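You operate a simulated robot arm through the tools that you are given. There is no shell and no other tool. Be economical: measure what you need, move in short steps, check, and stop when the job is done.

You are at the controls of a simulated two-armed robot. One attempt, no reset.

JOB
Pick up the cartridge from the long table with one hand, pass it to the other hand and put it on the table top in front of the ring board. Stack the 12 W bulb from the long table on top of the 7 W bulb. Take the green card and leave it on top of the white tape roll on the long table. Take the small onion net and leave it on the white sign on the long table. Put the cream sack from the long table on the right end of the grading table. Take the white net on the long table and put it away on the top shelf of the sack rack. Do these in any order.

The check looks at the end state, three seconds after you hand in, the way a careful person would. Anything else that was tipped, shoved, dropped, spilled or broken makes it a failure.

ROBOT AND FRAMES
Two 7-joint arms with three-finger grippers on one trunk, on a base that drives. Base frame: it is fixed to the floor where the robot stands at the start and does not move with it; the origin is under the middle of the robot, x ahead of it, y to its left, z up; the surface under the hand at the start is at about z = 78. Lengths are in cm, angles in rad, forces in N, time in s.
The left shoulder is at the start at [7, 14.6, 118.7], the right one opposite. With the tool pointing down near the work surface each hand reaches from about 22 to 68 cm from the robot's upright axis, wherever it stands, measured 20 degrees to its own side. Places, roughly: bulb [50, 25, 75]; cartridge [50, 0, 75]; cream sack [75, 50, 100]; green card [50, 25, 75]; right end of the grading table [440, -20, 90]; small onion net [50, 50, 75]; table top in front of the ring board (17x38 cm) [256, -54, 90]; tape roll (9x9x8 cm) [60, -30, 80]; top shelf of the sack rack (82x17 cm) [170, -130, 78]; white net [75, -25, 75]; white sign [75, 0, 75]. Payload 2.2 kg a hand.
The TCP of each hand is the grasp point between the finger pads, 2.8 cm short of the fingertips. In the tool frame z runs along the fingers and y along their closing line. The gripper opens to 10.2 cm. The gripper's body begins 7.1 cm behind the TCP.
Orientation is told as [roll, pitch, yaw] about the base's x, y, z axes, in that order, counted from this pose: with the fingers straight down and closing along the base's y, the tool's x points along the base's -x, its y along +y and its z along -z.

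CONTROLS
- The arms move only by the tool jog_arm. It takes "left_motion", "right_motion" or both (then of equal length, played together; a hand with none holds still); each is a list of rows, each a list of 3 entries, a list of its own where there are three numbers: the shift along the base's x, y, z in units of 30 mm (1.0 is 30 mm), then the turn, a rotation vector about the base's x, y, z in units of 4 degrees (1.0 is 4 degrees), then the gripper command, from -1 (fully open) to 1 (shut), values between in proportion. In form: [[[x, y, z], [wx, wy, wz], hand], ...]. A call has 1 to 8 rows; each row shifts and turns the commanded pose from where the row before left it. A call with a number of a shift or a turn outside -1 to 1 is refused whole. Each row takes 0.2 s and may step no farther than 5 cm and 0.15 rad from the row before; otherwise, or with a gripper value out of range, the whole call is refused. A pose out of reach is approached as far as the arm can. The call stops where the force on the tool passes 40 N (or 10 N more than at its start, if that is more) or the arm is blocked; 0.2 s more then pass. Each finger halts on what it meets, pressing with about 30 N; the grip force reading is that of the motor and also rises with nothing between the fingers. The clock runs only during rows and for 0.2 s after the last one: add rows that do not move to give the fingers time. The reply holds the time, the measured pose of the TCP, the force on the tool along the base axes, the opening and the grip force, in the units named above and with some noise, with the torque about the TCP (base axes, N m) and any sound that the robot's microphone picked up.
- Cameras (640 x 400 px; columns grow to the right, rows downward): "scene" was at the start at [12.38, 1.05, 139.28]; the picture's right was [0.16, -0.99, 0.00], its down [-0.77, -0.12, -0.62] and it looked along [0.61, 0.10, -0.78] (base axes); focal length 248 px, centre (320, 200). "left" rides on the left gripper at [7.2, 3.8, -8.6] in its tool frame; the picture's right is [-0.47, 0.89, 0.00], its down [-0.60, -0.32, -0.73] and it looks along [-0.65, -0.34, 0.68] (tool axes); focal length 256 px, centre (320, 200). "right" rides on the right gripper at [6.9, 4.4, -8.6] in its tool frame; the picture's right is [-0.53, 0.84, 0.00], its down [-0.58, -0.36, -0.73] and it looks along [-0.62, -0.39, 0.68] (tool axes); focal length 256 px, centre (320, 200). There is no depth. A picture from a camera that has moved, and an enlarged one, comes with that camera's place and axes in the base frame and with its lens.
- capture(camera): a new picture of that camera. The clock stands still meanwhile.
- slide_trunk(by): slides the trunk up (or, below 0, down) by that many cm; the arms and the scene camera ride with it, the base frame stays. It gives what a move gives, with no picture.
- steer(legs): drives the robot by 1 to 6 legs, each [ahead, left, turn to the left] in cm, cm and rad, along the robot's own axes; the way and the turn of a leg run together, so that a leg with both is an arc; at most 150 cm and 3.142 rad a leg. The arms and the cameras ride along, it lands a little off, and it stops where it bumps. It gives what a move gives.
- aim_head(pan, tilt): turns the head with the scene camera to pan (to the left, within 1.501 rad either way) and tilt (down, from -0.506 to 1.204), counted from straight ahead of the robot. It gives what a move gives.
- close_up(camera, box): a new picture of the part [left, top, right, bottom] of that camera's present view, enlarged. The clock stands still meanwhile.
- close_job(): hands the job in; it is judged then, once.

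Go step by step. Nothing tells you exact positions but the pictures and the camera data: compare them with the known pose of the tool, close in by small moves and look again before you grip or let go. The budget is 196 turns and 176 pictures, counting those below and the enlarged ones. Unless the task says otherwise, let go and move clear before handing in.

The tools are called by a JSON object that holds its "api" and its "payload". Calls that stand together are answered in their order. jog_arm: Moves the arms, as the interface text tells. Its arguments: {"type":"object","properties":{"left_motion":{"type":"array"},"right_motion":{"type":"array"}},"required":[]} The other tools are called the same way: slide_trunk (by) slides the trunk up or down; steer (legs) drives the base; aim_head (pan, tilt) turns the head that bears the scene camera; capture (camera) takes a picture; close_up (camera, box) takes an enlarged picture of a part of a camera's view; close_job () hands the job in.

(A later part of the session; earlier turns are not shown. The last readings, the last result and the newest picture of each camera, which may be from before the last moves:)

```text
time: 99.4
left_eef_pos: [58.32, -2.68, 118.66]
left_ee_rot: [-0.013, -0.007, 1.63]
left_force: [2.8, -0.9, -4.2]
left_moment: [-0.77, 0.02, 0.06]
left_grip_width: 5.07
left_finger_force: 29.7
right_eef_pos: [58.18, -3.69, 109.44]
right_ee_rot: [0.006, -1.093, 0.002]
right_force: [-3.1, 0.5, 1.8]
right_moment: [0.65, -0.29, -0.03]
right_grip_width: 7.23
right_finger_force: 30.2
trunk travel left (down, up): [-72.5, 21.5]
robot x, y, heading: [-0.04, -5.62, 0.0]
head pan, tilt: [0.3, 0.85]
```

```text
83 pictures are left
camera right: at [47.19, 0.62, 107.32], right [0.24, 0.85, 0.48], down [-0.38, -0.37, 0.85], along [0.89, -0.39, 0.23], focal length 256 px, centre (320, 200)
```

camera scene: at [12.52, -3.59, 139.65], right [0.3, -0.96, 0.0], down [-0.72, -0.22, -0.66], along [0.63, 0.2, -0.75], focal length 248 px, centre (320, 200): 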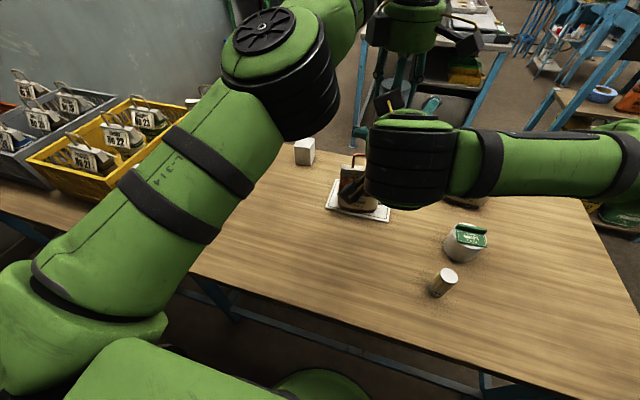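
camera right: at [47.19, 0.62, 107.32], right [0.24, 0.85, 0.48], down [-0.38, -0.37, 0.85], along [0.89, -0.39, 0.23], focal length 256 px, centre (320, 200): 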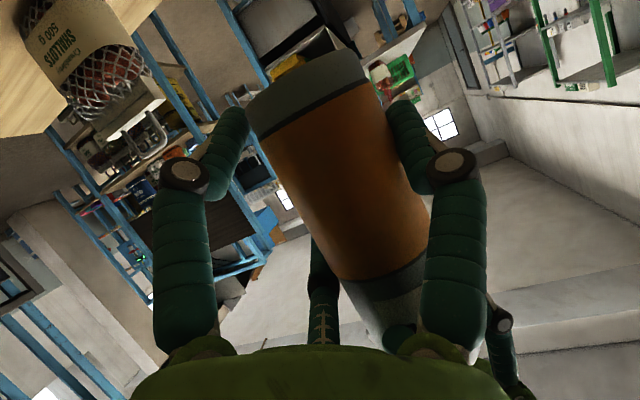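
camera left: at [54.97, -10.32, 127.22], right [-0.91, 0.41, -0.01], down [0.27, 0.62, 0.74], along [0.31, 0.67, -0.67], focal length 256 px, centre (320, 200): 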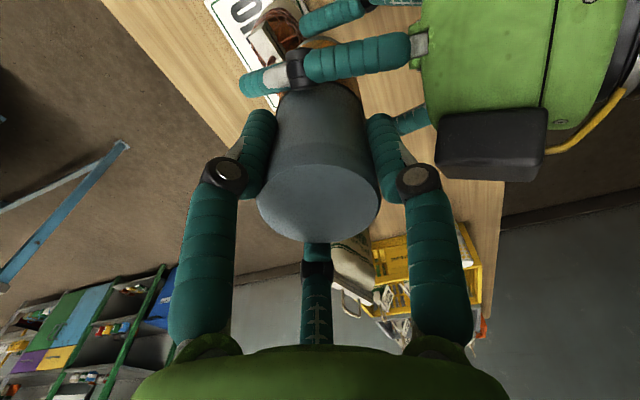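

The right hand has it (7.2 cm jaw setting, as expected for this geometry). Now open the left slightly and rise.

{"api": "jog_arm", "payload": {"left_motion": [[[0, 0, 0], [0, 0, 0], 0], [[0, 0, 0], [0, 0, 0], -0.1], [[0, 0, 0], [0, 0, 0], -0.2], [[0, 0, 0], [0, 0, 0], -0.2]]}}

{"api": "capture", "payload": {"camera": "left"}}

```text
time: 100.4
left_eef_pos: [58.44, -2.63, 118.67]
left_ee_rot: [-0.014, -0.007, 1.63]
left_force: [-0.5, 0.3, 0.2]
left_moment: [0.02, 0.01, 0.01]
left_grip_width: 6.11
left_finger_force: 0.0
right_eef_pos: [58.07, -3.71, 109.34]
right_ee_rot: [0.002, -1.093, -0.001]
right_force: [0.0, -0.7, -1.6]
right_moment: [-0.02, 0.02, -0.02]
right_grip_width: 7.19
right_finger_force: 30.7
trunk travel left (down, up): [-72.5, 21.5]
robot x, y, heading: [-0.05, -5.72, -0.0]
head pan, tilt: [0.3, 0.85]
```

```text
82 pictures are left
camera left: at [54.96, -10.31, 127.23], right [-0.91, 0.41, -0.01], down [0.27, 0.62, 0.74], along [0.31, 0.67, -0.67], focal length 256 px, centre (320, 200)
```

left: 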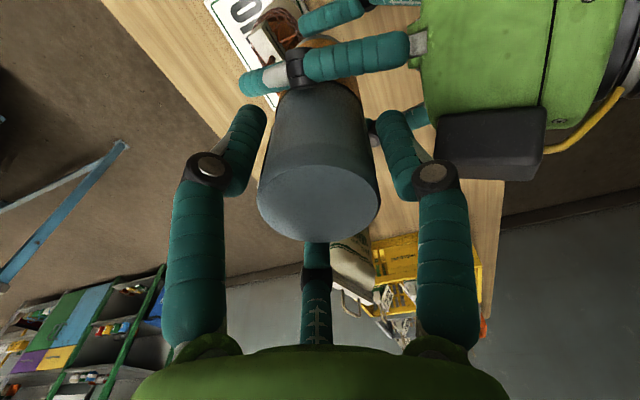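

Held firmly by the right. Raise the left off and move it away to the left.

{"api": "jog_arm", "payload": {"left_motion": [[[0, 0, 0.7], [0, 0, 0], -0.2], [[0, 0, 0.8], [0, 0, 0], -0.2], [[0, 0, 0.8], [0, 0, 0], -0.2], [[0, 0.5, 0.2], [0, 0, 0], -0.2], [[0, 1, 0], [0, 0, 0], -0.2], [[0, 1, 0], [0, 0, 0], -0.5], [[0, 1, 0], [0, 0, 0], -1], [[0, 1, 0], [0, 0, 0], -1]]}}

{"api": "aim_head", "payload": {"pan": -0.3, "tilt": 0.45}}

{"api": "capture", "payload": {"camera": "scene"}}

```text
time: 102.2
left_eef_pos: [59.02, 11.21, 123.73]
left_ee_rot: [-0.012, -0.005, 1.629]
left_force: [-0.2, -0.2, 0.7]
left_moment: [-0.04, -0.02, 0.02]
left_grip_width: 10.19
left_finger_force: 0.0
left hand out of reach, approached as far as the arm can: row 1, 2, 3, 4, 5, 6, 7, 8
right_eef_pos: [58.14, -3.62, 109.51]
right_ee_rot: [0.0, -1.094, 0.003]
right_force: [-0.4, 0.9, -3.7]
right_moment: [-0.02, 0.03, -0.02]
right_grip_width: 7.12
right_finger_force: 29.9
trunk travel left (down, up): [-72.5, 21.5]
robot x, y, heading: [0.19, -5.93, 0.0]
head pan, tilt: [0.3, 0.85]
```

```text
time: 103.2
left_eef_pos: [58.92, 10.92, 123.59]
left_ee_rot: [-0.014, -0.007, 1.63]
left_force: [0.2, -0.4, 0.3]
left_moment: [0.02, -0.06, -0.03]
left_grip_width: 10.19
left_finger_force: 0.2
right_eef_pos: [58.08, -3.72, 109.5]
right_ee_rot: [0.003, -1.093, -0.001]
right_force: [-0.4, -0.5, -3.9]
right_moment: [-0.04, -0.01, 0.02]
right_grip_width: 7.14
right_finger_force: 30.2
trunk travel left (down, up): [-72.5, 21.5]
robot x, y, heading: [-0.19, -5.96, -0.002]
head pan, tilt: [-0.3, 0.45]
```

```text
81 pictures are left
camera scene: at [13.84, -8.51, 143.09], right [-0.29, -0.96, 0.0], down [-0.42, 0.13, -0.9], along [0.86, -0.27, -0.44], focal length 248 px, centre (320, 200)
```

scene: 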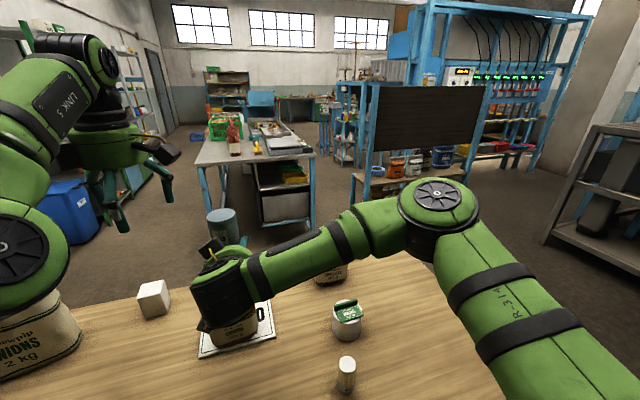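

The cartridge is safely in the right hand. I'll now back off, go around to the table's right end and look at the white net and the rack from there.

{"api": "slide_trunk", "payload": {"by": 6}}

{"api": "steer", "payload": {"legs": [[-35, 0, 0], [0, -125, 0], [0, 0, 1.571]]}}

{"api": "aim_head", "payload": {"pan": -1.2, "tilt": 0.35}}

{"api": "capture", "payload": {"camera": "scene"}}

```text
time: 104.2
left_eef_pos: [58.91, 10.91, 129.84]
left_ee_rot: [-0.014, -0.006, 1.628]
left_force: [0.0, 0.5, 0.1]
left_moment: [0.03, 0.02, -0.02]
left_grip_width: 10.18
left_finger_force: 0.1
right_eef_pos: [58.17, -3.71, 115.47]
right_ee_rot: [0.003, -1.092, -0.001]
right_force: [-0.7, 0.3, -4.3]
right_moment: [-0.02, 0.01, 0.04]
right_grip_width: 7.17
right_finger_force: 30.1
trunk travel left (down, up): [-78.5, 15.5]
robot x, y, heading: [-0.26, -5.92, 0.0]
head pan, tilt: [-0.3, 0.45]
```

```text
time: 111.2
left_eef_pos: [23.92, -99.05, 129.78]
left_ee_rot: [-0.012, -0.012, 1.625]
left_force: [0.5, -0.2, -0.2]
left_moment: [0.09, -0.01, -0.02]
left_grip_width: 10.2
left_finger_force: 0.0
right_eef_pos: [22.99, -113.59, 115.32]
right_ee_rot: [0.008, -1.089, -0.006]
right_force: [-0.5, -0.8, -3.2]
right_moment: [0.0, 0.02, 0.05]
right_grip_width: 7.15
right_finger_force: 29.5
trunk travel left (down, up): [-78.5, 15.5]
robot x, y, heading: [-35.37, -114.93, 0.003]
head pan, tilt: [-0.3, 0.45]
stopped in leg 2: the robot was blocked; the commanded pose is now the measured one
```

```text
time: 112.4
left_eef_pos: [23.98, -98.46, 129.69]
left_ee_rot: [-0.014, -0.007, 1.628]
left_force: [0.3, 0.0, 0.2]
left_moment: [-0.02, -0.02, 0.02]
left_grip_width: 10.18
left_finger_force: 0.1
right_eef_pos: [22.95, -113.07, 115.36]
right_ee_rot: [0.003, -1.091, -0.002]
right_force: [0.3, 0.1, -2.0]
right_moment: [-0.02, 0.01, -0.01]
right_grip_width: 7.14
right_finger_force: 30.1
trunk travel left (down, up): [-78.5, 15.5]
robot x, y, heading: [-35.08, -114.96, 0.001]
head pan, tilt: [-1.201, 0.351]
```

```text
80 pictures are left
camera scene: at [-26.72, -123.81, 150.02], right [-0.93, -0.36, 0.0], down [-0.12, 0.32, -0.94], along [0.34, -0.88, -0.34], focal length 248 px, centre (320, 200)
```

scene: 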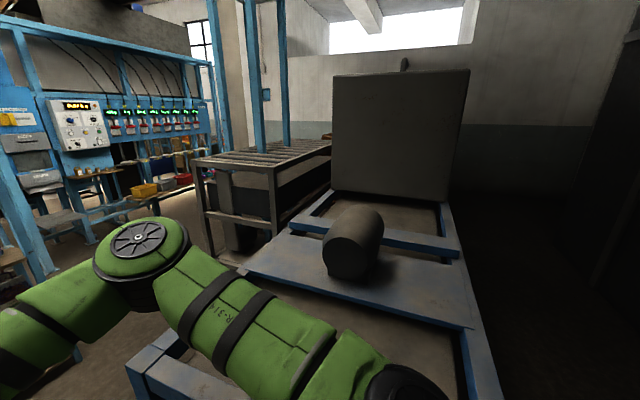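

I bumped a machine frame on the right; back away from it, then turn left to face the table end.

{"api": "steer", "payload": {"legs": [[0, 12, 0], [0, 0, 1.571]]}}

{"api": "aim_head", "payload": {"pan": -1.2, "tilt": 0.55}}

{"api": "capture", "payload": {"camera": "scene"}}

```text
time: 117.5
left_eef_pos: [-51.25, -43.86, 129.87]
left_ee_rot: [-0.013, -0.009, -3.092]
left_force: [0.6, 0.0, 0.3]
left_moment: [0.0, 0.0, -0.01]
left_grip_width: 10.2
left_finger_force: 0.1
right_eef_pos: [-36.56, -44.9, 115.44]
right_ee_rot: [0.003, -1.091, 1.564]
right_force: [-0.2, 0.2, -2.8]
right_moment: [-0.03, -0.04, 0.0]
right_grip_width: 7.15
right_finger_force: 30.0
trunk travel left (down, up): [-78.5, 15.5]
robot x, y, heading: [-34.98, -102.71, 1.56]
head pan, tilt: [-1.201, 0.351]
```

```text
time: 118.2
left_eef_pos: [-51.34, -43.85, 129.74]
left_ee_rot: [-0.013, -0.007, -3.092]
left_force: [0.7, -0.3, 0.6]
left_moment: [-0.01, -0.01, -0.03]
left_grip_width: 10.22
left_finger_force: 0.1
right_eef_pos: [-36.62, -44.9, 115.39]
right_ee_rot: [0.001, -1.091, 1.565]
right_force: [0.4, 0.1, -2.9]
right_moment: [-0.02, 0.0, -0.02]
right_grip_width: 7.17
right_finger_force: 29.9
trunk travel left (down, up): [-78.5, 15.5]
robot x, y, heading: [-34.89, -103.06, 1.564]
head pan, tilt: [-1.201, 0.55]
```

```text
79 pictures are left
camera scene: at [-26.68, -94.79, 148.2], right [0.35, -0.94, 0.0], down [-0.49, -0.19, -0.85], along [0.8, 0.3, -0.52], focal length 248 px, centre (320, 200)
```

scene: 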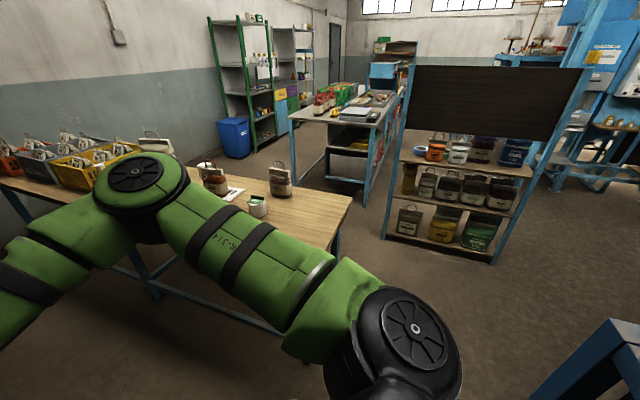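

Now a clear view of the rack: it faces −x, front about x=160, y −89…−176. Zoom on its top shelf and the panel.

{"api": "close_up", "payload": {"camera": "scene", "box": [370, 50, 610, 200]}}

{"api": "close_up", "payload": {"camera": "scene", "box": [180, 140, 360, 250]}}

```text
2.67 times, centred on (490, 125) of scene
camera zoom: at [-26.68, -94.79, 148.2], right [0.35, -0.94, 0.0], down [-0.49, -0.19, -0.85], along [0.8, 0.3, -0.52], focal length 660 px, centre (-133, 400)
```

zoom: 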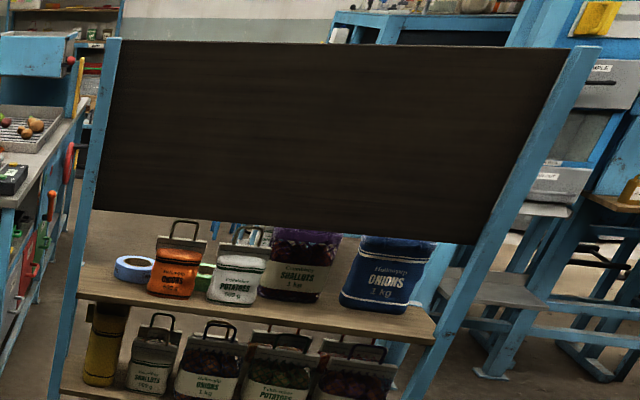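

```text
3.56 times, centred on (270, 195) of scene
camera zoom: at [-26.68, -94.79, 148.2], right [0.35, -0.94, 0.0], down [-0.49, -0.19, -0.85], along [0.8, 0.3, -0.52], focal length 881 px, centre (498, 218)
```

zoom: 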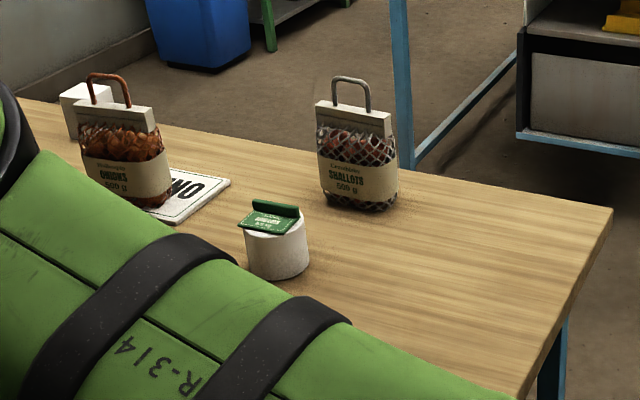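

The white net's bar is about [76.5, −32.8], top z≈94, aligned along y. The rack's panel blocks the −x side above the shelf, so I'll deliver from behind later. First drive to the table's right end and turn the left hand to match.

{"api": "steer", "payload": {"legs": [[-6, 0, 0], [0, -126, 0]]}}

{"api": "jog_arm", "payload": {"left_motion": [[[0, 0, 0], [0, 0, -1], -1], [[0, 0, 0], [0, 0, -1], -1], [[0, 0, 0], [0, 0, -1], -1], [[0, 0, 0], [0, 0, -1], -1], [[0, 0, 0], [0, 0, -1], -1], [[0, 0, 0], [0, 0, -1], -1], [[0, 0, 0], [0, 0, -1], -1], [[0, 0, 0], [0, 0, -1], -1]]}}

{"api": "jog_arm", "payload": {"left_motion": [[[0, 0, 0], [0, 0, -1], -1], [[0, 0, 0], [0, 0, -1], -1], [[0, 0, 0], [0, 0, -1], -1], [[0, 0, 0], [0, 0, -1], -1], [[0, 0, 0], [0, 0, -1], -1], [[0, 0, 0], [0, 0, -1], -1], [[0, 0, 0], [0, 0, -1], -1], [[0, 0, 0], [0, 0, -1], -1]]}}

{"api": "jog_arm", "payload": {"left_motion": [[[0, 0, 0], [0, 0, -1], -1], [[0, 0, 0], [0, 0, -1], -1], [[0, 0, 0], [0, 0, -1], -1], [[0, 0, 0], [0, 0, -1], -1], [[0, 0, 0], [0, 0, -1], -1], [[0, 0, 0], [0, 0, -1], -1], [[0, 0, 0], [0, 0, -1], -1], [[0, 0, 0], [0, 0, 0], -1]]}}

{"api": "aim_head", "payload": {"pan": 0.1, "tilt": 0.75}}

{"api": "capture", "payload": {"camera": "scene"}}

```text
time: 125.1
left_eef_pos: [73.55, -50.67, 129.71]
left_ee_rot: [-0.013, -0.008, -3.089]
left_force: [0.1, 0.5, 0.9]
left_moment: [-0.02, -0.01, 0.04]
left_grip_width: 10.19
left_finger_force: 0.1
right_eef_pos: [88.17, -51.74, 115.35]
right_ee_rot: [0.003, -1.09, 1.567]
right_force: [-0.1, -0.3, -4.1]
right_moment: [-0.03, -0.04, 0.0]
right_grip_width: 7.13
right_finger_force: 30.0
trunk travel left (down, up): [-78.5, 15.5]
robot x, y, heading: [90.44, -110.06, 1.56]
head pan, tilt: [-1.201, 0.55]
```

```text
time: 126.9
left_eef_pos: [73.57, -50.81, 129.68]
left_ee_rot: [-0.014, -0.008, 2.635]
left_force: [0.5, -0.6, 0.3]
left_moment: [-0.02, 0.04, 0.0]
left_grip_width: 10.22
left_finger_force: 0.0
right_eef_pos: [88.27, -51.78, 115.36]
right_ee_rot: [0.002, -1.092, 1.569]
right_force: [0.2, -0.7, -3.5]
right_moment: [-0.04, -0.07, 0.0]
right_grip_width: 7.16
right_finger_force: 29.9
trunk travel left (down, up): [-78.5, 15.5]
robot x, y, heading: [90.34, -109.84, 1.564]
head pan, tilt: [-1.201, 0.55]
```

```text
time: 128.7
left_eef_pos: [73.56, -50.73, 129.72]
left_ee_rot: [-0.014, -0.008, 2.076]
left_force: [0.2, 0.8, 0.0]
left_moment: [0.0, 0.04, 0.04]
left_grip_width: 10.18
left_finger_force: 0.1
right_eef_pos: [88.23, -51.7, 115.48]
right_ee_rot: [0.004, -1.09, 1.567]
right_force: [-0.3, -0.5, -3.2]
right_moment: [0.01, -0.02, -0.01]
right_grip_width: 7.18
right_finger_force: 30.2
trunk travel left (down, up): [-78.5, 15.5]
robot x, y, heading: [90.0, -109.81, 1.565]
head pan, tilt: [-1.201, 0.55]
```

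```text
time: 130.5
left_eef_pos: [73.7, -50.77, 129.89]
left_ee_rot: [-0.014, -0.007, 1.588]
left_force: [-0.3, 0.7, -0.5]
left_moment: [0.01, 0.01, 0.0]
left_grip_width: 10.22
left_finger_force: 0.1
right_eef_pos: [88.31, -51.76, 115.33]
right_ee_rot: [0.001, -1.091, 1.566]
right_force: [-0.2, -0.4, -3.9]
right_moment: [-0.01, -0.03, 0.01]
right_grip_width: 7.17
right_finger_force: 30.4
trunk travel left (down, up): [-78.5, 15.5]
robot x, y, heading: [90.09, -109.56, 1.566]
head pan, tilt: [-1.201, 0.55]
```

```text
time: 132.0
left_eef_pos: [73.57, -50.8, 129.76]
left_ee_rot: [-0.013, -0.008, 1.59]
left_force: [0.0, 0.9, -0.2]
left_moment: [-0.02, -0.02, -0.02]
left_grip_width: 10.19
left_finger_force: 0.0
right_eef_pos: [88.34, -51.76, 115.38]
right_ee_rot: [0.0, -1.09, 1.566]
right_force: [0.4, 0.3, -3.0]
right_moment: [0.0, -0.01, 0.03]
right_grip_width: 7.15
right_finger_force: 30.8
trunk travel left (down, up): [-78.5, 15.5]
robot x, y, heading: [89.69, -109.8, 1.56]
head pan, tilt: [0.099, 0.75]
```

```text
76 pictures are left
camera scene: at [89.13, -96.59, 146.45], right [1.0, 0.09, 0.0], down [0.06, -0.68, -0.73], along [-0.07, 0.73, -0.68], focal length 248 px, centre (320, 200)
```

scene: 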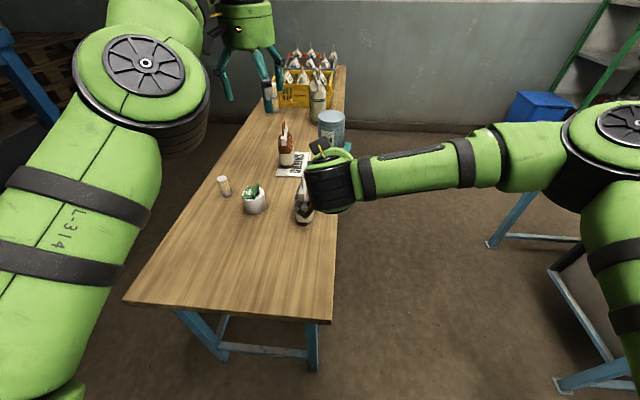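

Move the right hand (cartridge) further right out of the way, drive forward 12 cm, and approach the net with the left.

{"api": "jog_arm", "payload": {"right_motion": [[[1, 0, 0], [0, 0, 0], 1], [[1, 0, 0], [0, 0, 0], 1], [[1, 0, 0], [0, 0, 0], 1], [[1, 0, 0], [0, 0, 0], 1], [[1, 0, 0], [0, 0, 0], 1]], "left_motion": [[[0, 0, 0], [0.19, 0.1, 0], -1], [[0, 0, 0], [0, 0, 0], -1], [[0, 0, 0], [0, 0, 0], -1], [[0, 0, 0], [0, 0, 0], -1], [[0, 0, 0], [0, 0, 0], -1]]}}

{"api": "steer", "payload": {"legs": [[12, 0, 0]]}}

{"api": "slide_trunk", "payload": {"by": -6}}

{"api": "capture", "payload": {"camera": "left"}}

{"api": "capture", "payload": {"camera": "scene"}}

```text
time: 133.2
left_eef_pos: [73.87, -50.7, 129.87]
left_ee_rot: [-0.007, -0.017, 1.59]
left_force: [-0.3, -0.5, -0.6]
left_moment: [-0.01, 0.03, 0.03]
left_grip_width: 10.2
left_finger_force: 0.0
right_eef_pos: [103.37, -51.84, 115.45]
right_ee_rot: [0.006, -1.09, 1.564]
right_force: [0.6, 0.5, -3.2]
right_moment: [-0.03, -0.04, 0.01]
right_grip_width: 7.17
right_finger_force: 30.3
trunk travel left (down, up): [-78.5, 15.5]
robot x, y, heading: [89.7, -109.86, 1.559]
head pan, tilt: [0.099, 0.75]
```

```text
time: 134.4
left_eef_pos: [73.6, -39.1, 130.03]
left_ee_rot: [-0.007, -0.021, 1.591]
left_force: [-0.3, 0.1, 0.5]
left_moment: [0.03, 0.0, -0.02]
left_grip_width: 10.23
left_finger_force: 0.1
right_eef_pos: [103.38, -40.14, 115.47]
right_ee_rot: [0.005, -1.092, 1.568]
right_force: [0.0, -0.4, -4.0]
right_moment: [0.02, -0.05, 0.0]
right_grip_width: 7.15
right_finger_force: 29.9
trunk travel left (down, up): [-78.5, 15.5]
robot x, y, heading: [90.16, -97.96, 1.571]
head pan, tilt: [0.099, 0.75]
```

```text
time: 135.4
left_eef_pos: [73.63, -38.91, 123.94]
left_ee_rot: [-0.008, -0.018, 1.589]
left_force: [0.8, -0.8, -0.5]
left_moment: [0.01, 0.02, -0.01]
left_grip_width: 10.2
left_finger_force: 0.1
right_eef_pos: [103.27, -39.83, 109.55]
right_ee_rot: [0.003, -1.092, 1.567]
right_force: [0.4, -0.6, -3.0]
right_moment: [0.03, -0.05, 0.03]
right_grip_width: 7.16
right_finger_force: 29.4
trunk travel left (down, up): [-72.5, 21.5]
robot x, y, heading: [89.59, -97.89, 1.567]
head pan, tilt: [0.099, 0.75]
```

```text
75 pictures are left
camera left: at [69.98, -46.5, 132.36], right [-0.89, 0.45, 0.0], down [0.3, 0.6, 0.75], along [0.33, 0.67, -0.67], focal length 256 px, centre (320, 200)
```

left: 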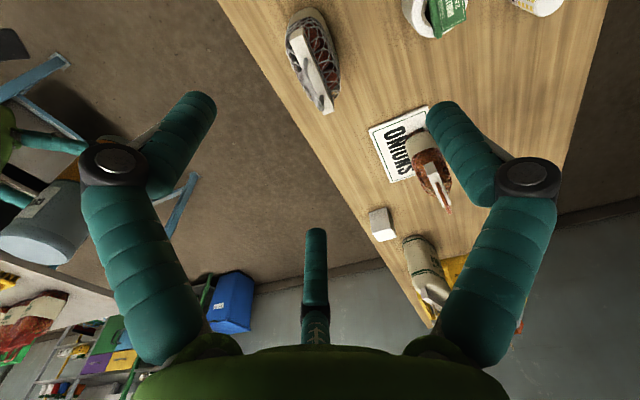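

```text
74 pictures are left
camera scene: at [89.2, -84.81, 140.46], right [1.0, 0.09, 0.0], down [0.06, -0.68, -0.73], along [-0.07, 0.73, -0.68], focal length 248 px, centre (320, 200)
```

scene: 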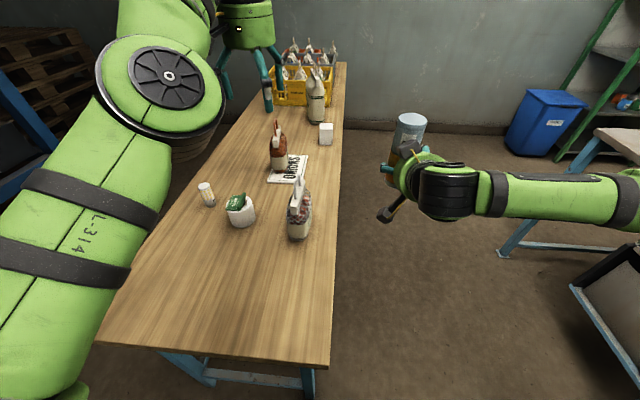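

{"api": "close_up", "payload": {"camera": "left", "box": [250, 0, 390, 120]}}

{"api": "close_up", "payload": {"camera": "scene", "box": [270, 160, 350, 250]}}

```text
3.33 times, centred on (320, 60) of left
camera zoom: at [69.98, -46.5, 132.36], right [-0.89, 0.45, 0.0], down [0.3, 0.6, 0.75], along [0.33, 0.67, -0.67], focal length 853 px, centre (320, 667)
```

zoom: 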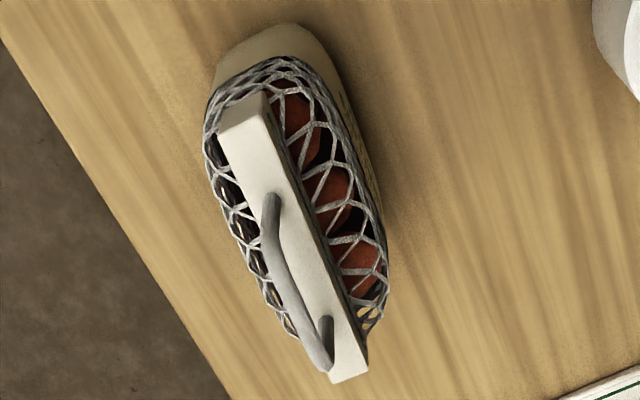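

```text
4.44 times, centred on (310, 205) of scene
camera zoom: at [89.2, -84.81, 140.46], right [1.0, 0.09, 0.0], down [0.06, -0.68, -0.73], along [-0.07, 0.73, -0.68], focal length 1101 px, centre (364, 178)
```

zoom: 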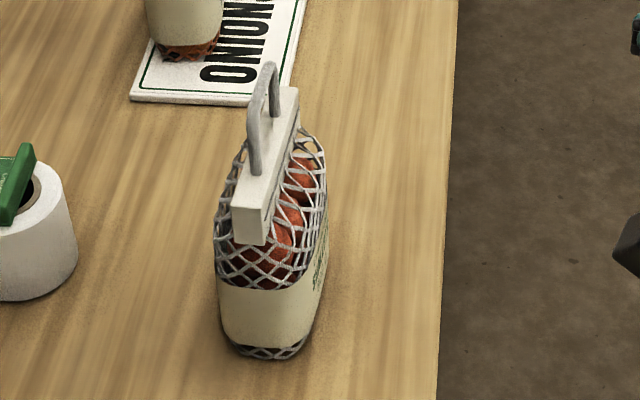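

Bar centre ≈[77.9, −32.7], turned about −3.5°. Position the left hand above it.

{"api": "jog_arm", "payload": {"left_motion": [[[0.4, 0.5, -0.5], [0, 0, -0.6], -1], [[0.4, 0.5, -1], [0, 0, -0.55], -1], [[0.4, 0.5, -1], [0, 0, 0], -1], [[0.3, 0.57, -1], [0, 0, 0], -1], [[0, 0, -1], [0, 0, 0], -1], [[0, 0, -1], [0, 0, 0], -1], [[0, 0, -1], [0, 0, 0], -1], [[0, 0, 0], [0, 0, 0], -1]]}}

{"api": "capture", "payload": {"camera": "left"}}

{"api": "close_up", "payload": {"camera": "scene", "box": [260, 130, 360, 250]}}

```text
time: 137.2
left_eef_pos: [78.54, -33.77, 105.89]
left_ee_rot: [-0.008, -0.016, 1.512]
left_force: [-1.0, 0.6, -0.4]
left_moment: [0.01, 0.01, 0.03]
left_grip_width: 10.21
left_finger_force: 0.1
left hand out of reach, approached as far as the arm can: row 1, 2, 4, 5, 6, 7
right_eef_pos: [103.26, -40.03, 109.39]
right_ee_rot: [0.002, -1.091, 1.567]
right_force: [-0.7, 0.4, -3.2]
right_moment: [-0.01, -0.04, 0.02]
right_grip_width: 7.14
right_finger_force: 29.9
trunk travel left (down, up): [-72.5, 21.5]
robot x, y, heading: [89.93, -97.76, 1.567]
head pan, tilt: [0.099, 0.75]
```

```text
71 pictures are left
camera left: at [74.27, -41.03, 114.32], right [-0.86, 0.52, 0.0], down [0.35, 0.57, 0.74], along [0.38, 0.64, -0.67], focal length 256 px, centre (320, 200)
```

left: 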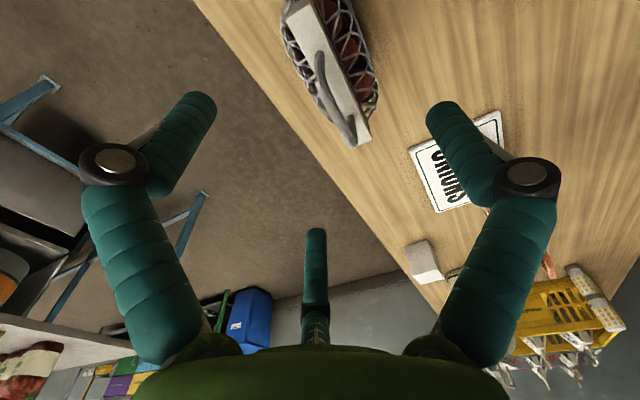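

```text
3.33 times, centred on (310, 190) of scene
camera zoom: at [89.15, -84.77, 140.46], right [1.0, 0.09, 0.0], down [0.06, -0.68, -0.73], along [-0.07, 0.73, -0.68], focal length 826 px, centre (353, 233)
```

zoom: 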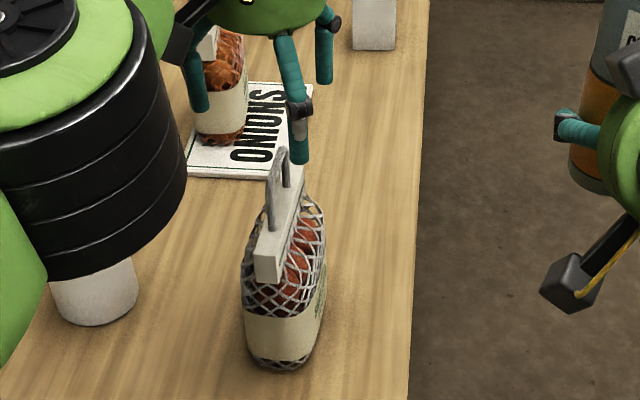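

Well placed (bar centre [77.7, −32.7]). Lower over the bar with small correction and grip.

{"api": "jog_arm", "payload": {"left_motion": [[[-0.13, 0.1, -1], [0, 0, 0], -1], [[0, 0.1, -1], [0, 0, 0], -1], [[0, 0.1, -1], [0, 0, 0], -1], [[0, 0, -0.7], [0, 0, 0], -1], [[0, 0, 0], [0, 0, 0], -1]]}}

{"api": "capture", "payload": {"camera": "left"}}

{"api": "close_up", "payload": {"camera": "scene", "box": [260, 130, 360, 250]}}

```text
time: 138.4
left_eef_pos: [78.2, -32.95, 94.8]
left_ee_rot: [-0.007, -0.019, 1.51]
left_force: [0.6, -0.5, 0.3]
left_moment: [-0.01, 0.03, -0.02]
left_grip_width: 10.21
left_finger_force: 0.1
right_eef_pos: [103.36, -39.99, 109.49]
right_ee_rot: [0.005, -1.09, 1.567]
right_force: [0.4, 0.0, -3.7]
right_moment: [-0.01, 0.0, 0.0]
right_grip_width: 7.13
right_finger_force: 30.2
trunk travel left (down, up): [-72.5, 21.5]
robot x, y, heading: [89.94, -97.89, 1.563]
head pan, tilt: [0.099, 0.75]
```

```text
69 pictures are left
camera left: at [73.97, -40.22, 103.26], right [-0.86, 0.52, 0.0], down [0.35, 0.57, 0.75], along [0.38, 0.64, -0.67], focal length 256 px, centre (320, 200)
```

left: 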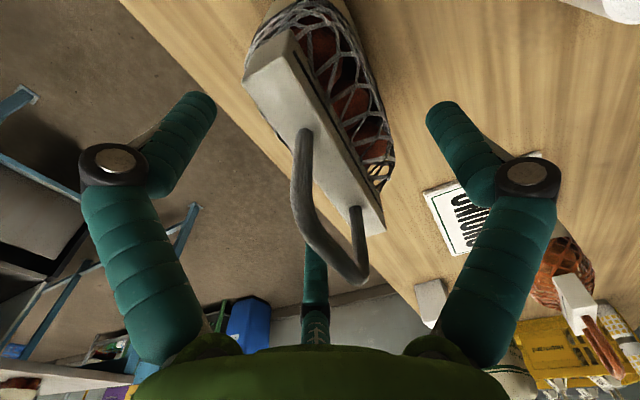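

```text
3.33 times, centred on (310, 190) of scene
camera zoom: at [89.22, -84.76, 140.46], right [1.0, 0.09, 0.0], down [0.06, -0.68, -0.73], along [-0.07, 0.73, -0.68], focal length 826 px, centre (353, 233)
```

zoom: 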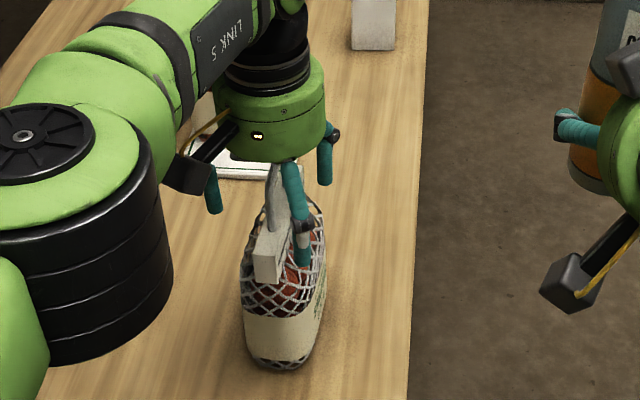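

Jaws straddle the bar. Lower 4 mm and close.

{"api": "jog_arm", "payload": {"left_motion": [[[0, 0, -0.13], [0, 0, 0], -1], [[0, 0, 0], [0, 0, 0], -0.4], [[0, 0, 0], [0, 0, 0], 0], [[0, 0, 0], [0, 0, 0], 0.3], [[0, 0, 0], [0, 0, 0], 1], [[0, 0, 0], [0, 0, 0], 1]]}}

{"api": "jog_arm", "payload": {"left_motion": [[[0, 0, 0.3], [0, 0, 0], 1], [[0, 0, 0.7], [0, 0, 0], 1], [[0, 0, 1], [0, 0, 0], 1], [[0, 0, 0], [0, 0, 0], 1]]}}

{"api": "capture", "payload": {"camera": "left"}}

{"api": "capture", "payload": {"camera": "scene"}}

```text
time: 139.8
left_eef_pos: [78.25, -32.99, 94.34]
left_ee_rot: [-0.008, -0.017, 1.51]
left_force: [1.4, -0.9, -0.7]
left_moment: [-0.07, -0.06, 0.0]
left_grip_width: 3.05
left_finger_force: 30.0
right_eef_pos: [103.28, -39.9, 109.43]
right_ee_rot: [0.005, -1.091, 1.568]
right_force: [-0.4, 0.3, -3.0]
right_moment: [-0.03, 0.0, 0.03]
right_grip_width: 7.15
right_finger_force: 30.1
trunk travel left (down, up): [-72.5, 21.5]
robot x, y, heading: [90.02, -97.86, 1.568]
head pan, tilt: [0.099, 0.75]
```

```text
time: 140.8
left_eef_pos: [78.28, -32.68, 100.31]
left_ee_rot: [-0.008, -0.016, 1.509]
left_force: [0.0, 0.4, -4.1]
left_moment: [-0.06, -0.02, -0.02]
left_grip_width: 3.04
left_finger_force: 29.9
right_eef_pos: [103.28, -39.84, 109.42]
right_ee_rot: [0.001, -1.087, 1.568]
right_force: [0.5, 0.1, -3.7]
right_moment: [0.02, -0.03, 0.0]
right_grip_width: 7.15
right_finger_force: 30.4
trunk travel left (down, up): [-72.5, 21.5]
robot x, y, heading: [90.05, -97.72, 1.565]
head pan, tilt: [0.099, 0.75]
```

```text
67 pictures are left
camera left: at [73.94, -40.09, 108.76], right [-0.86, 0.52, 0.0], down [0.35, 0.57, 0.74], along [0.38, 0.64, -0.67], focal length 256 px, centre (320, 200)
```

left: 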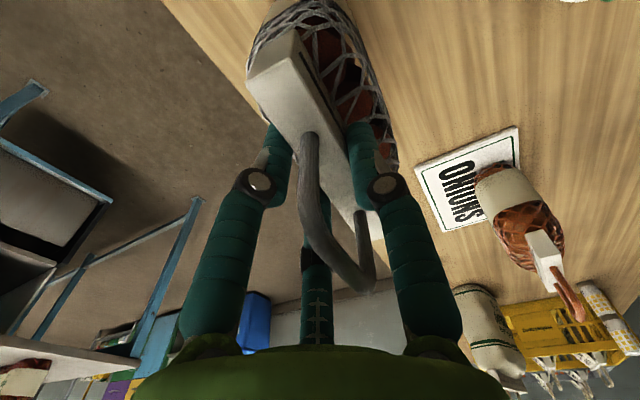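

```text
66 pictures are left
camera scene: at [89.17, -84.57, 140.43], right [1.0, 0.09, 0.0], down [0.06, -0.68, -0.73], along [-0.07, 0.73, -0.68], focal length 248 px, centre (320, 200)
```

scene: 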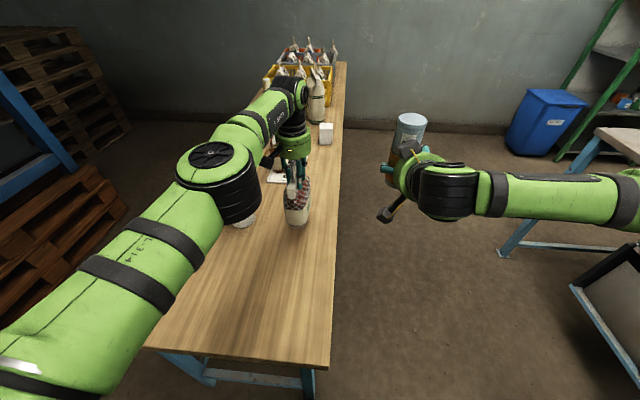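

The white net is held. Before driving, I look at the rack from here to decide how to get the net onto its top shelf.

{"api": "jog_arm", "payload": {"left_motion": [[[0, 0, 1], [0, 0, 0], 1], [[0, 0, 1], [0, 0, 0], 1], [[0, -0.5, 1], [0, 0, 0], 1], [[0, -0.5, 1], [0, 0, 0], 1], [[0, -0.5, 0.5], [0, 0, 0], 1]]}}

{"api": "steer", "payload": {"legs": [[-14, 0, 0]]}}

{"api": "aim_head", "payload": {"pan": -1.5, "tilt": 0.45}}

{"api": "capture", "payload": {"camera": "scene"}}

```text
time: 142.0
left_eef_pos: [78.04, -37.85, 112.96]
left_ee_rot: [-0.007, -0.018, 1.51]
left_force: [-0.2, 0.2, -4.8]
left_moment: [-0.01, -0.05, -0.01]
left_grip_width: 3.01
left_finger_force: 29.8
left hand out of reach, approached as far as the arm can: row 2
right_eef_pos: [103.25, -39.81, 109.38]
right_ee_rot: [0.001, -1.091, 1.567]
right_force: [-0.4, 0.6, -3.5]
right_moment: [-0.03, -0.05, 0.03]
right_grip_width: 7.15
right_finger_force: 30.5
trunk travel left (down, up): [-72.5, 21.5]
robot x, y, heading: [90.06, -98.11, 1.563]
head pan, tilt: [0.099, 0.75]
```

```text
time: 143.3
left_eef_pos: [77.97, -51.59, 112.71]
left_ee_rot: [-0.007, -0.016, 1.508]
left_force: [0.7, 0.0, -5.3]
left_moment: [-0.06, -0.02, 0.01]
left_grip_width: 3.04
left_finger_force: 30.0
right_eef_pos: [103.27, -53.83, 109.23]
right_ee_rot: [0.002, -1.087, 1.566]
right_force: [-0.1, -0.1, -3.1]
right_moment: [0.02, -0.02, 0.03]
right_grip_width: 7.17
right_finger_force: 29.7
trunk travel left (down, up): [-72.5, 21.5]
robot x, y, heading: [89.77, -111.88, 1.559]
head pan, tilt: [0.099, 0.75]
```

```text
time: 145.0
left_eef_pos: [77.99, -51.74, 112.81]
left_ee_rot: [-0.006, -0.019, 1.509]
left_force: [0.1, -0.5, -5.8]
left_moment: [-0.05, -0.01, 0.04]
left_grip_width: 3.01
left_finger_force: 30.3
right_eef_pos: [103.35, -53.93, 109.28]
right_ee_rot: [0.002, -1.089, 1.567]
right_force: [0.6, -0.2, -3.5]
right_moment: [0.0, 0.01, 0.02]
right_grip_width: 7.14
right_finger_force: 30.4
trunk travel left (down, up): [-72.5, 21.5]
robot x, y, heading: [90.23, -111.9, 1.563]
head pan, tilt: [-1.499, 0.45]
```

```text
65 pictures are left
camera scene: at [99.05, -106.3, 143.09], right [0.07, -1.0, 0.0], down [-0.43, -0.03, -0.9], along [0.9, 0.06, -0.44], focal length 248 px, centre (320, 200)
```

scene: 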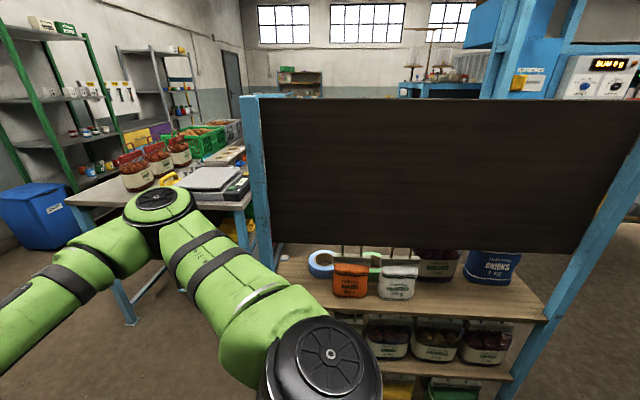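

{"api": "close_up", "payload": {"camera": "scene", "box": [240, 200, 560, 400]}}

```text
2.00 times, centred on (400, 300) of scene
camera zoom: at [99.05, -106.3, 143.09], right [0.07, -1.0, 0.0], down [-0.43, -0.03, -0.9], along [0.9, 0.06, -0.44], focal length 495 px, centre (160, 0)
```

zoom: 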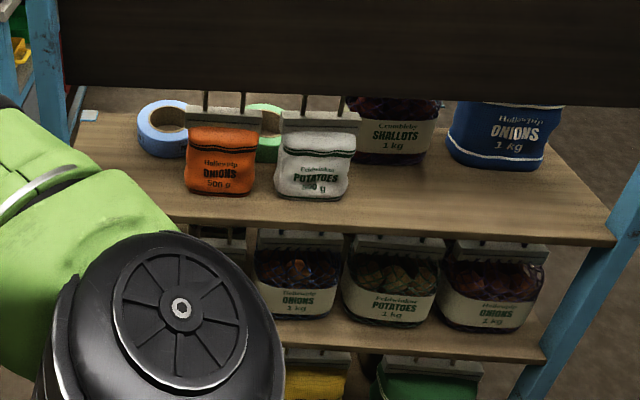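

The shelf's back half is open above (only the front has the panel); there's a ~10 cm gap between the cyan and green rolls (≈[174, −112]) reachable from the rack's north end. First I'll get into the aisle: turn left, back up and slide past the rack, and deliver the cartridge first.

{"api": "slide_trunk", "payload": {"by": 10}}

{"api": "steer", "payload": {"legs": [[0, 0, 1.571], [-33, 0, 0], [0, -88, 0]]}}

{"api": "aim_head", "payload": {"pan": -1.5, "tilt": 0.4}}

{"api": "capture", "payload": {"camera": "scene"}}

```text
time: 146.3
left_eef_pos: [78.12, -51.86, 122.73]
left_ee_rot: [-0.008, -0.017, 1.508]
left_force: [0.3, -0.1, -5.7]
left_moment: [-0.06, 0.0, 0.01]
left_grip_width: 3.03
left_finger_force: 30.0
right_eef_pos: [103.35, -53.83, 119.48]
right_ee_rot: [0.002, -1.09, 1.568]
right_force: [-0.1, 0.2, -3.1]
right_moment: [-0.04, -0.02, -0.03]
right_grip_width: 7.15
right_finger_force: 30.1
trunk travel left (down, up): [-82.5, 11.5]
robot x, y, heading: [90.39, -112.04, 1.562]
head pan, tilt: [-1.499, 0.45]
```

```text
time: 156.6
left_eef_pos: [62.27, -37.05, 122.9]
left_ee_rot: [-0.007, -0.018, 3.099]
left_force: [0.7, -0.7, -4.2]
left_moment: [0.06, -0.04, 0.02]
left_grip_width: 3.04
left_finger_force: 30.0
right_eef_pos: [63.93, -11.74, 119.45]
right_ee_rot: [0.0, -1.089, -3.127]
right_force: [0.3, 0.0, -2.9]
right_moment: [0.06, -0.02, -0.03]
right_grip_width: 7.15
right_finger_force: 30.3
trunk travel left (down, up): [-82.5, 11.5]
robot x, y, heading: [122.19, -24.42, -3.128]
head pan, tilt: [-1.499, 0.45]
```

```text
time: 157.2
left_eef_pos: [62.25, -37.12, 122.77]
left_ee_rot: [-0.006, -0.019, 3.097]
left_force: [-0.7, 0.3, -5.7]
left_moment: [0.02, -0.08, -0.01]
left_grip_width: 3.05
left_finger_force: 30.6
right_eef_pos: [63.82, -11.76, 119.37]
right_ee_rot: [0.001, -1.088, -3.127]
right_force: [0.1, -0.8, -3.6]
right_moment: [0.05, -0.05, 0.02]
right_grip_width: 7.14
right_finger_force: 30.2
trunk travel left (down, up): [-82.5, 11.5]
robot x, y, heading: [122.16, -24.06, -3.127]
head pan, tilt: [-1.499, 0.4]
```

```text
63 pictures are left
camera scene: at [116.16, -15.01, 153.56], right [1.0, 0.08, 0.0], down [0.03, -0.39, -0.92], along [-0.08, 0.92, -0.39], focal length 248 px, centre (320, 200)
```

scene: 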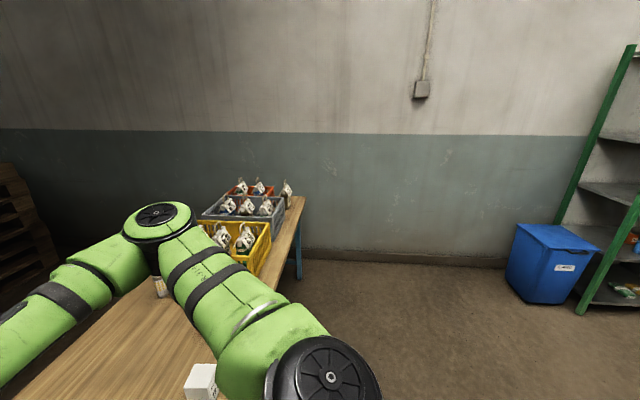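

Now turn right to face the ring-board table.

{"api": "steer", "payload": {"legs": [[0, 0, -3.142], [10, 0, 0]]}}

{"api": "aim_head", "payload": {"pan": -0.15, "tilt": 0.45}}

{"api": "capture", "payload": {"camera": "scene"}}

```text
refused: -3.142 is not a number from -3.14159 to 3.14159
```

```text
time: 158.7
left_eef_pos: [62.2, -36.95, 122.86]
left_ee_rot: [-0.006, -0.017, 3.099]
left_force: [0.6, -1.2, -5.7]
left_moment: [0.01, -0.02, 0.01]
left_grip_width: 3.0
left_finger_force: 29.8
right_eef_pos: [63.95, -11.65, 119.38]
right_ee_rot: [0.002, -1.09, -3.127]
right_force: [0.5, 0.7, -3.3]
right_moment: [0.03, 0.0, -0.03]
right_grip_width: 7.13
right_finger_force: 30.1
trunk travel left (down, up): [-82.5, 11.5]
robot x, y, heading: [122.17, -24.23, -3.13]
head pan, tilt: [-0.15, 0.45]
```

```text
62 pictures are left
camera scene: at [107.82, -22.91, 153.09], right [0.14, 0.99, 0.0], down [0.43, -0.06, -0.9], along [-0.89, 0.13, -0.44], focal length 248 px, centre (320, 200)
```

scene: 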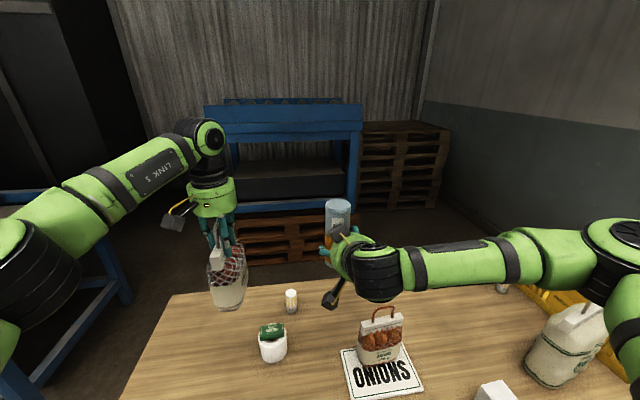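

Everything on the table is in order. Turn with a valid angle.

{"api": "steer", "payload": {"legs": [[0, 0, -3.14], [10, 0, 0]]}}

{"api": "aim_head", "payload": {"pan": -0.3, "tilt": 0.45}}

{"api": "capture", "payload": {"camera": "scene"}}

```text
time: 167.2
left_eef_pos: [191.59, -10.75, 123.17]
left_ee_rot: [-0.009, -0.024, -0.042]
left_force: [-0.5, 0.5, -4.7]
left_moment: [-0.04, 0.05, 0.03]
left_grip_width: 3.02
left_finger_force: 29.4
right_eef_pos: [189.83, -35.95, 119.65]
right_ee_rot: [0.003, -1.094, 0.016]
right_force: [-1.1, -0.5, -2.3]
right_moment: [-0.01, -0.01, 0.02]
right_grip_width: 7.17
right_finger_force: 29.5
trunk travel left (down, up): [-82.5, 11.5]
robot x, y, heading: [131.96, -24.01, 0.014]
head pan, tilt: [-0.15, 0.45]
```

```text
time: 167.9
left_eef_pos: [191.85, -10.82, 122.89]
left_ee_rot: [-0.007, -0.017, -0.042]
left_force: [0.2, -0.1, -4.8]
left_moment: [-0.02, 0.06, 0.04]
left_grip_width: 3.03
left_finger_force: 30.6
right_eef_pos: [190.37, -35.99, 119.27]
right_ee_rot: [0.001, -1.089, 0.016]
right_force: [-0.3, -0.3, -3.4]
right_moment: [-0.03, 0.03, 0.03]
right_grip_width: 7.12
right_finger_force: 29.9
trunk travel left (down, up): [-82.5, 11.5]
robot x, y, heading: [132.67, -23.94, 0.015]
head pan, tilt: [-0.3, 0.45]
```

```text
61 pictures are left
camera scene: at [145.9, -26.51, 153.08], right [-0.28, -0.96, 0.0], down [-0.42, 0.12, -0.9], along [0.86, -0.25, -0.44], focal length 248 px, centre (320, 200)
```

scene: 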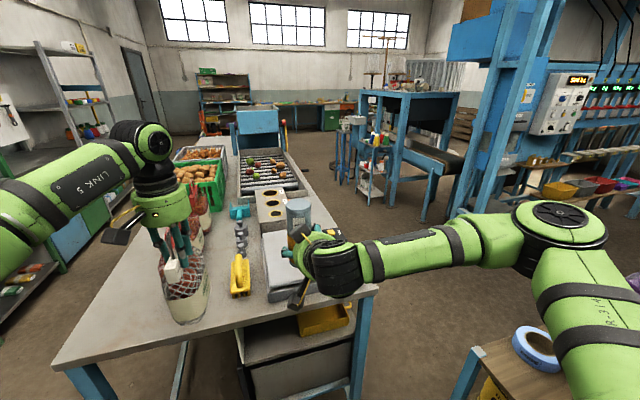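

T2's near end is at x≈198, with the ring board near [249, −34]; the target strip lies between it and the table's right edge, around [250, −53]. I'll pull the left hand back and up, then drive forward.

{"api": "jog_arm", "payload": {"left_motion": [[[-0.8, 0, 0.8], [0, 0, 0], 1], [[-0.8, 0, 0.8], [0, 0, 0], 1], [[-0.8, 0, 0.8], [0, 0, 0], 1], [[-0.8, 0, 0.8], [0, 0, 0], 1], [[-0.8, 0, 0], [0, 0, 0], 1], [[-0.8, 0, 0], [0, 0, 0], 1], [[-0.8, 0, 0], [0, 0, 0], 1]]}}

{"api": "steer", "payload": {"legs": [[28, -7, 0]]}}

{"api": "aim_head", "payload": {"pan": -0.3, "tilt": 0.6}}

{"api": "capture", "payload": {"camera": "scene"}}

{"api": "capture", "payload": {"camera": "right"}}

```text
time: 169.5
left_eef_pos: [174.99, -10.76, 132.7]
left_ee_rot: [-0.007, -0.018, -0.041]
left_force: [-0.6, -1.2, -4.7]
left_moment: [-0.02, 0.03, 0.02]
left_grip_width: 3.05
left_finger_force: 30.0
right_eef_pos: [190.26, -35.94, 119.45]
right_ee_rot: [0.001, -1.091, 0.018]
right_force: [-0.5, 0.2, -2.8]
right_moment: [-0.04, 0.01, 0.01]
right_grip_width: 7.16
right_finger_force: 29.5
trunk travel left (down, up): [-82.5, 11.5]
robot x, y, heading: [132.01, -24.0, 0.012]
head pan, tilt: [-0.3, 0.45]
```

```text
time: 171.5
left_eef_pos: [202.65, -17.32, 132.66]
left_ee_rot: [-0.006, -0.021, -0.039]
left_force: [-1.0, 0.3, -4.0]
left_moment: [-0.02, 0.06, 0.02]
left_grip_width: 3.05
left_finger_force: 30.3
right_eef_pos: [217.83, -42.45, 119.66]
right_ee_rot: [0.002, -1.091, 0.018]
right_force: [-0.4, 0.1, -3.2]
right_moment: [-0.03, 0.03, -0.02]
right_grip_width: 7.15
right_finger_force: 30.6
trunk travel left (down, up): [-82.5, 11.5]
robot x, y, heading: [160.02, -30.69, 0.011]
head pan, tilt: [-0.3, 0.45]
```

```text
time: 172.2
left_eef_pos: [202.89, -17.29, 132.7]
left_ee_rot: [-0.006, -0.017, -0.042]
left_force: [-0.1, 0.4, -4.2]
left_moment: [-0.03, 0.05, -0.02]
left_grip_width: 3.06
left_finger_force: 30.1
right_eef_pos: [218.11, -42.5, 119.38]
right_ee_rot: [0.006, -1.089, 0.019]
right_force: [0.2, -0.4, -2.9]
right_moment: [-0.03, 0.04, -0.01]
right_grip_width: 7.16
right_finger_force: 30.0
trunk travel left (down, up): [-82.5, 11.5]
robot x, y, heading: [159.84, -30.64, 0.017]
head pan, tilt: [-0.3, 0.6]
```

```text
60 pictures are left
camera scene: at [173.29, -33.02, 151.74], right [-0.28, -0.96, 0.0], down [-0.54, 0.16, -0.82], along [0.79, -0.23, -0.57], focal length 248 px, centre (320, 200)
```

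scene: 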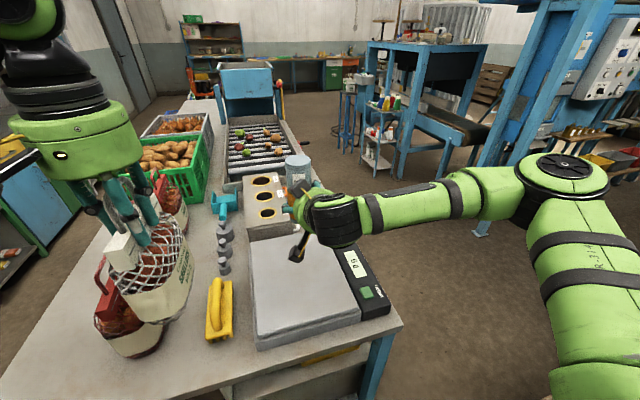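

```text
59 pictures are left
camera right: at [207.06, -38.42, 117.26], right [0.23, 0.85, 0.47], down [-0.37, -0.37, 0.85], along [0.9, -0.37, 0.23], focal length 256 px, centre (320, 200)
```

right: 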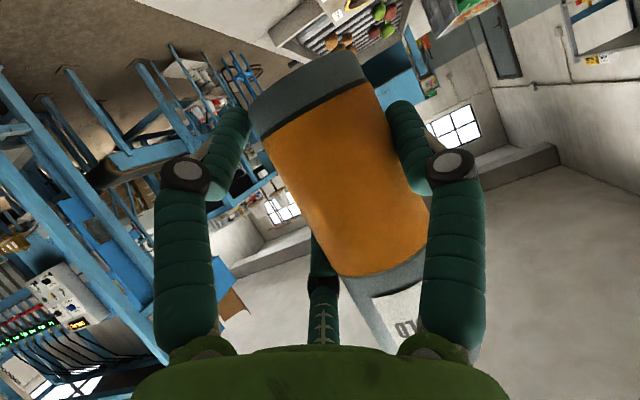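

{"api": "close_up", "payload": {"camera": "scene", "box": [220, 140, 420, 340]}}

```text
2.00 times, centred on (320, 240) of scene
camera zoom: at [173.29, -33.02, 151.74], right [-0.28, -0.96, 0.0], down [-0.54, 0.16, -0.82], along [0.79, -0.23, -0.57], focal length 495 px, centre (320, 120)
```

zoom: 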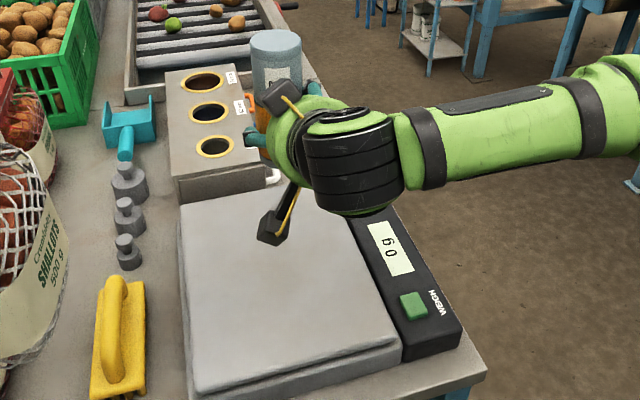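

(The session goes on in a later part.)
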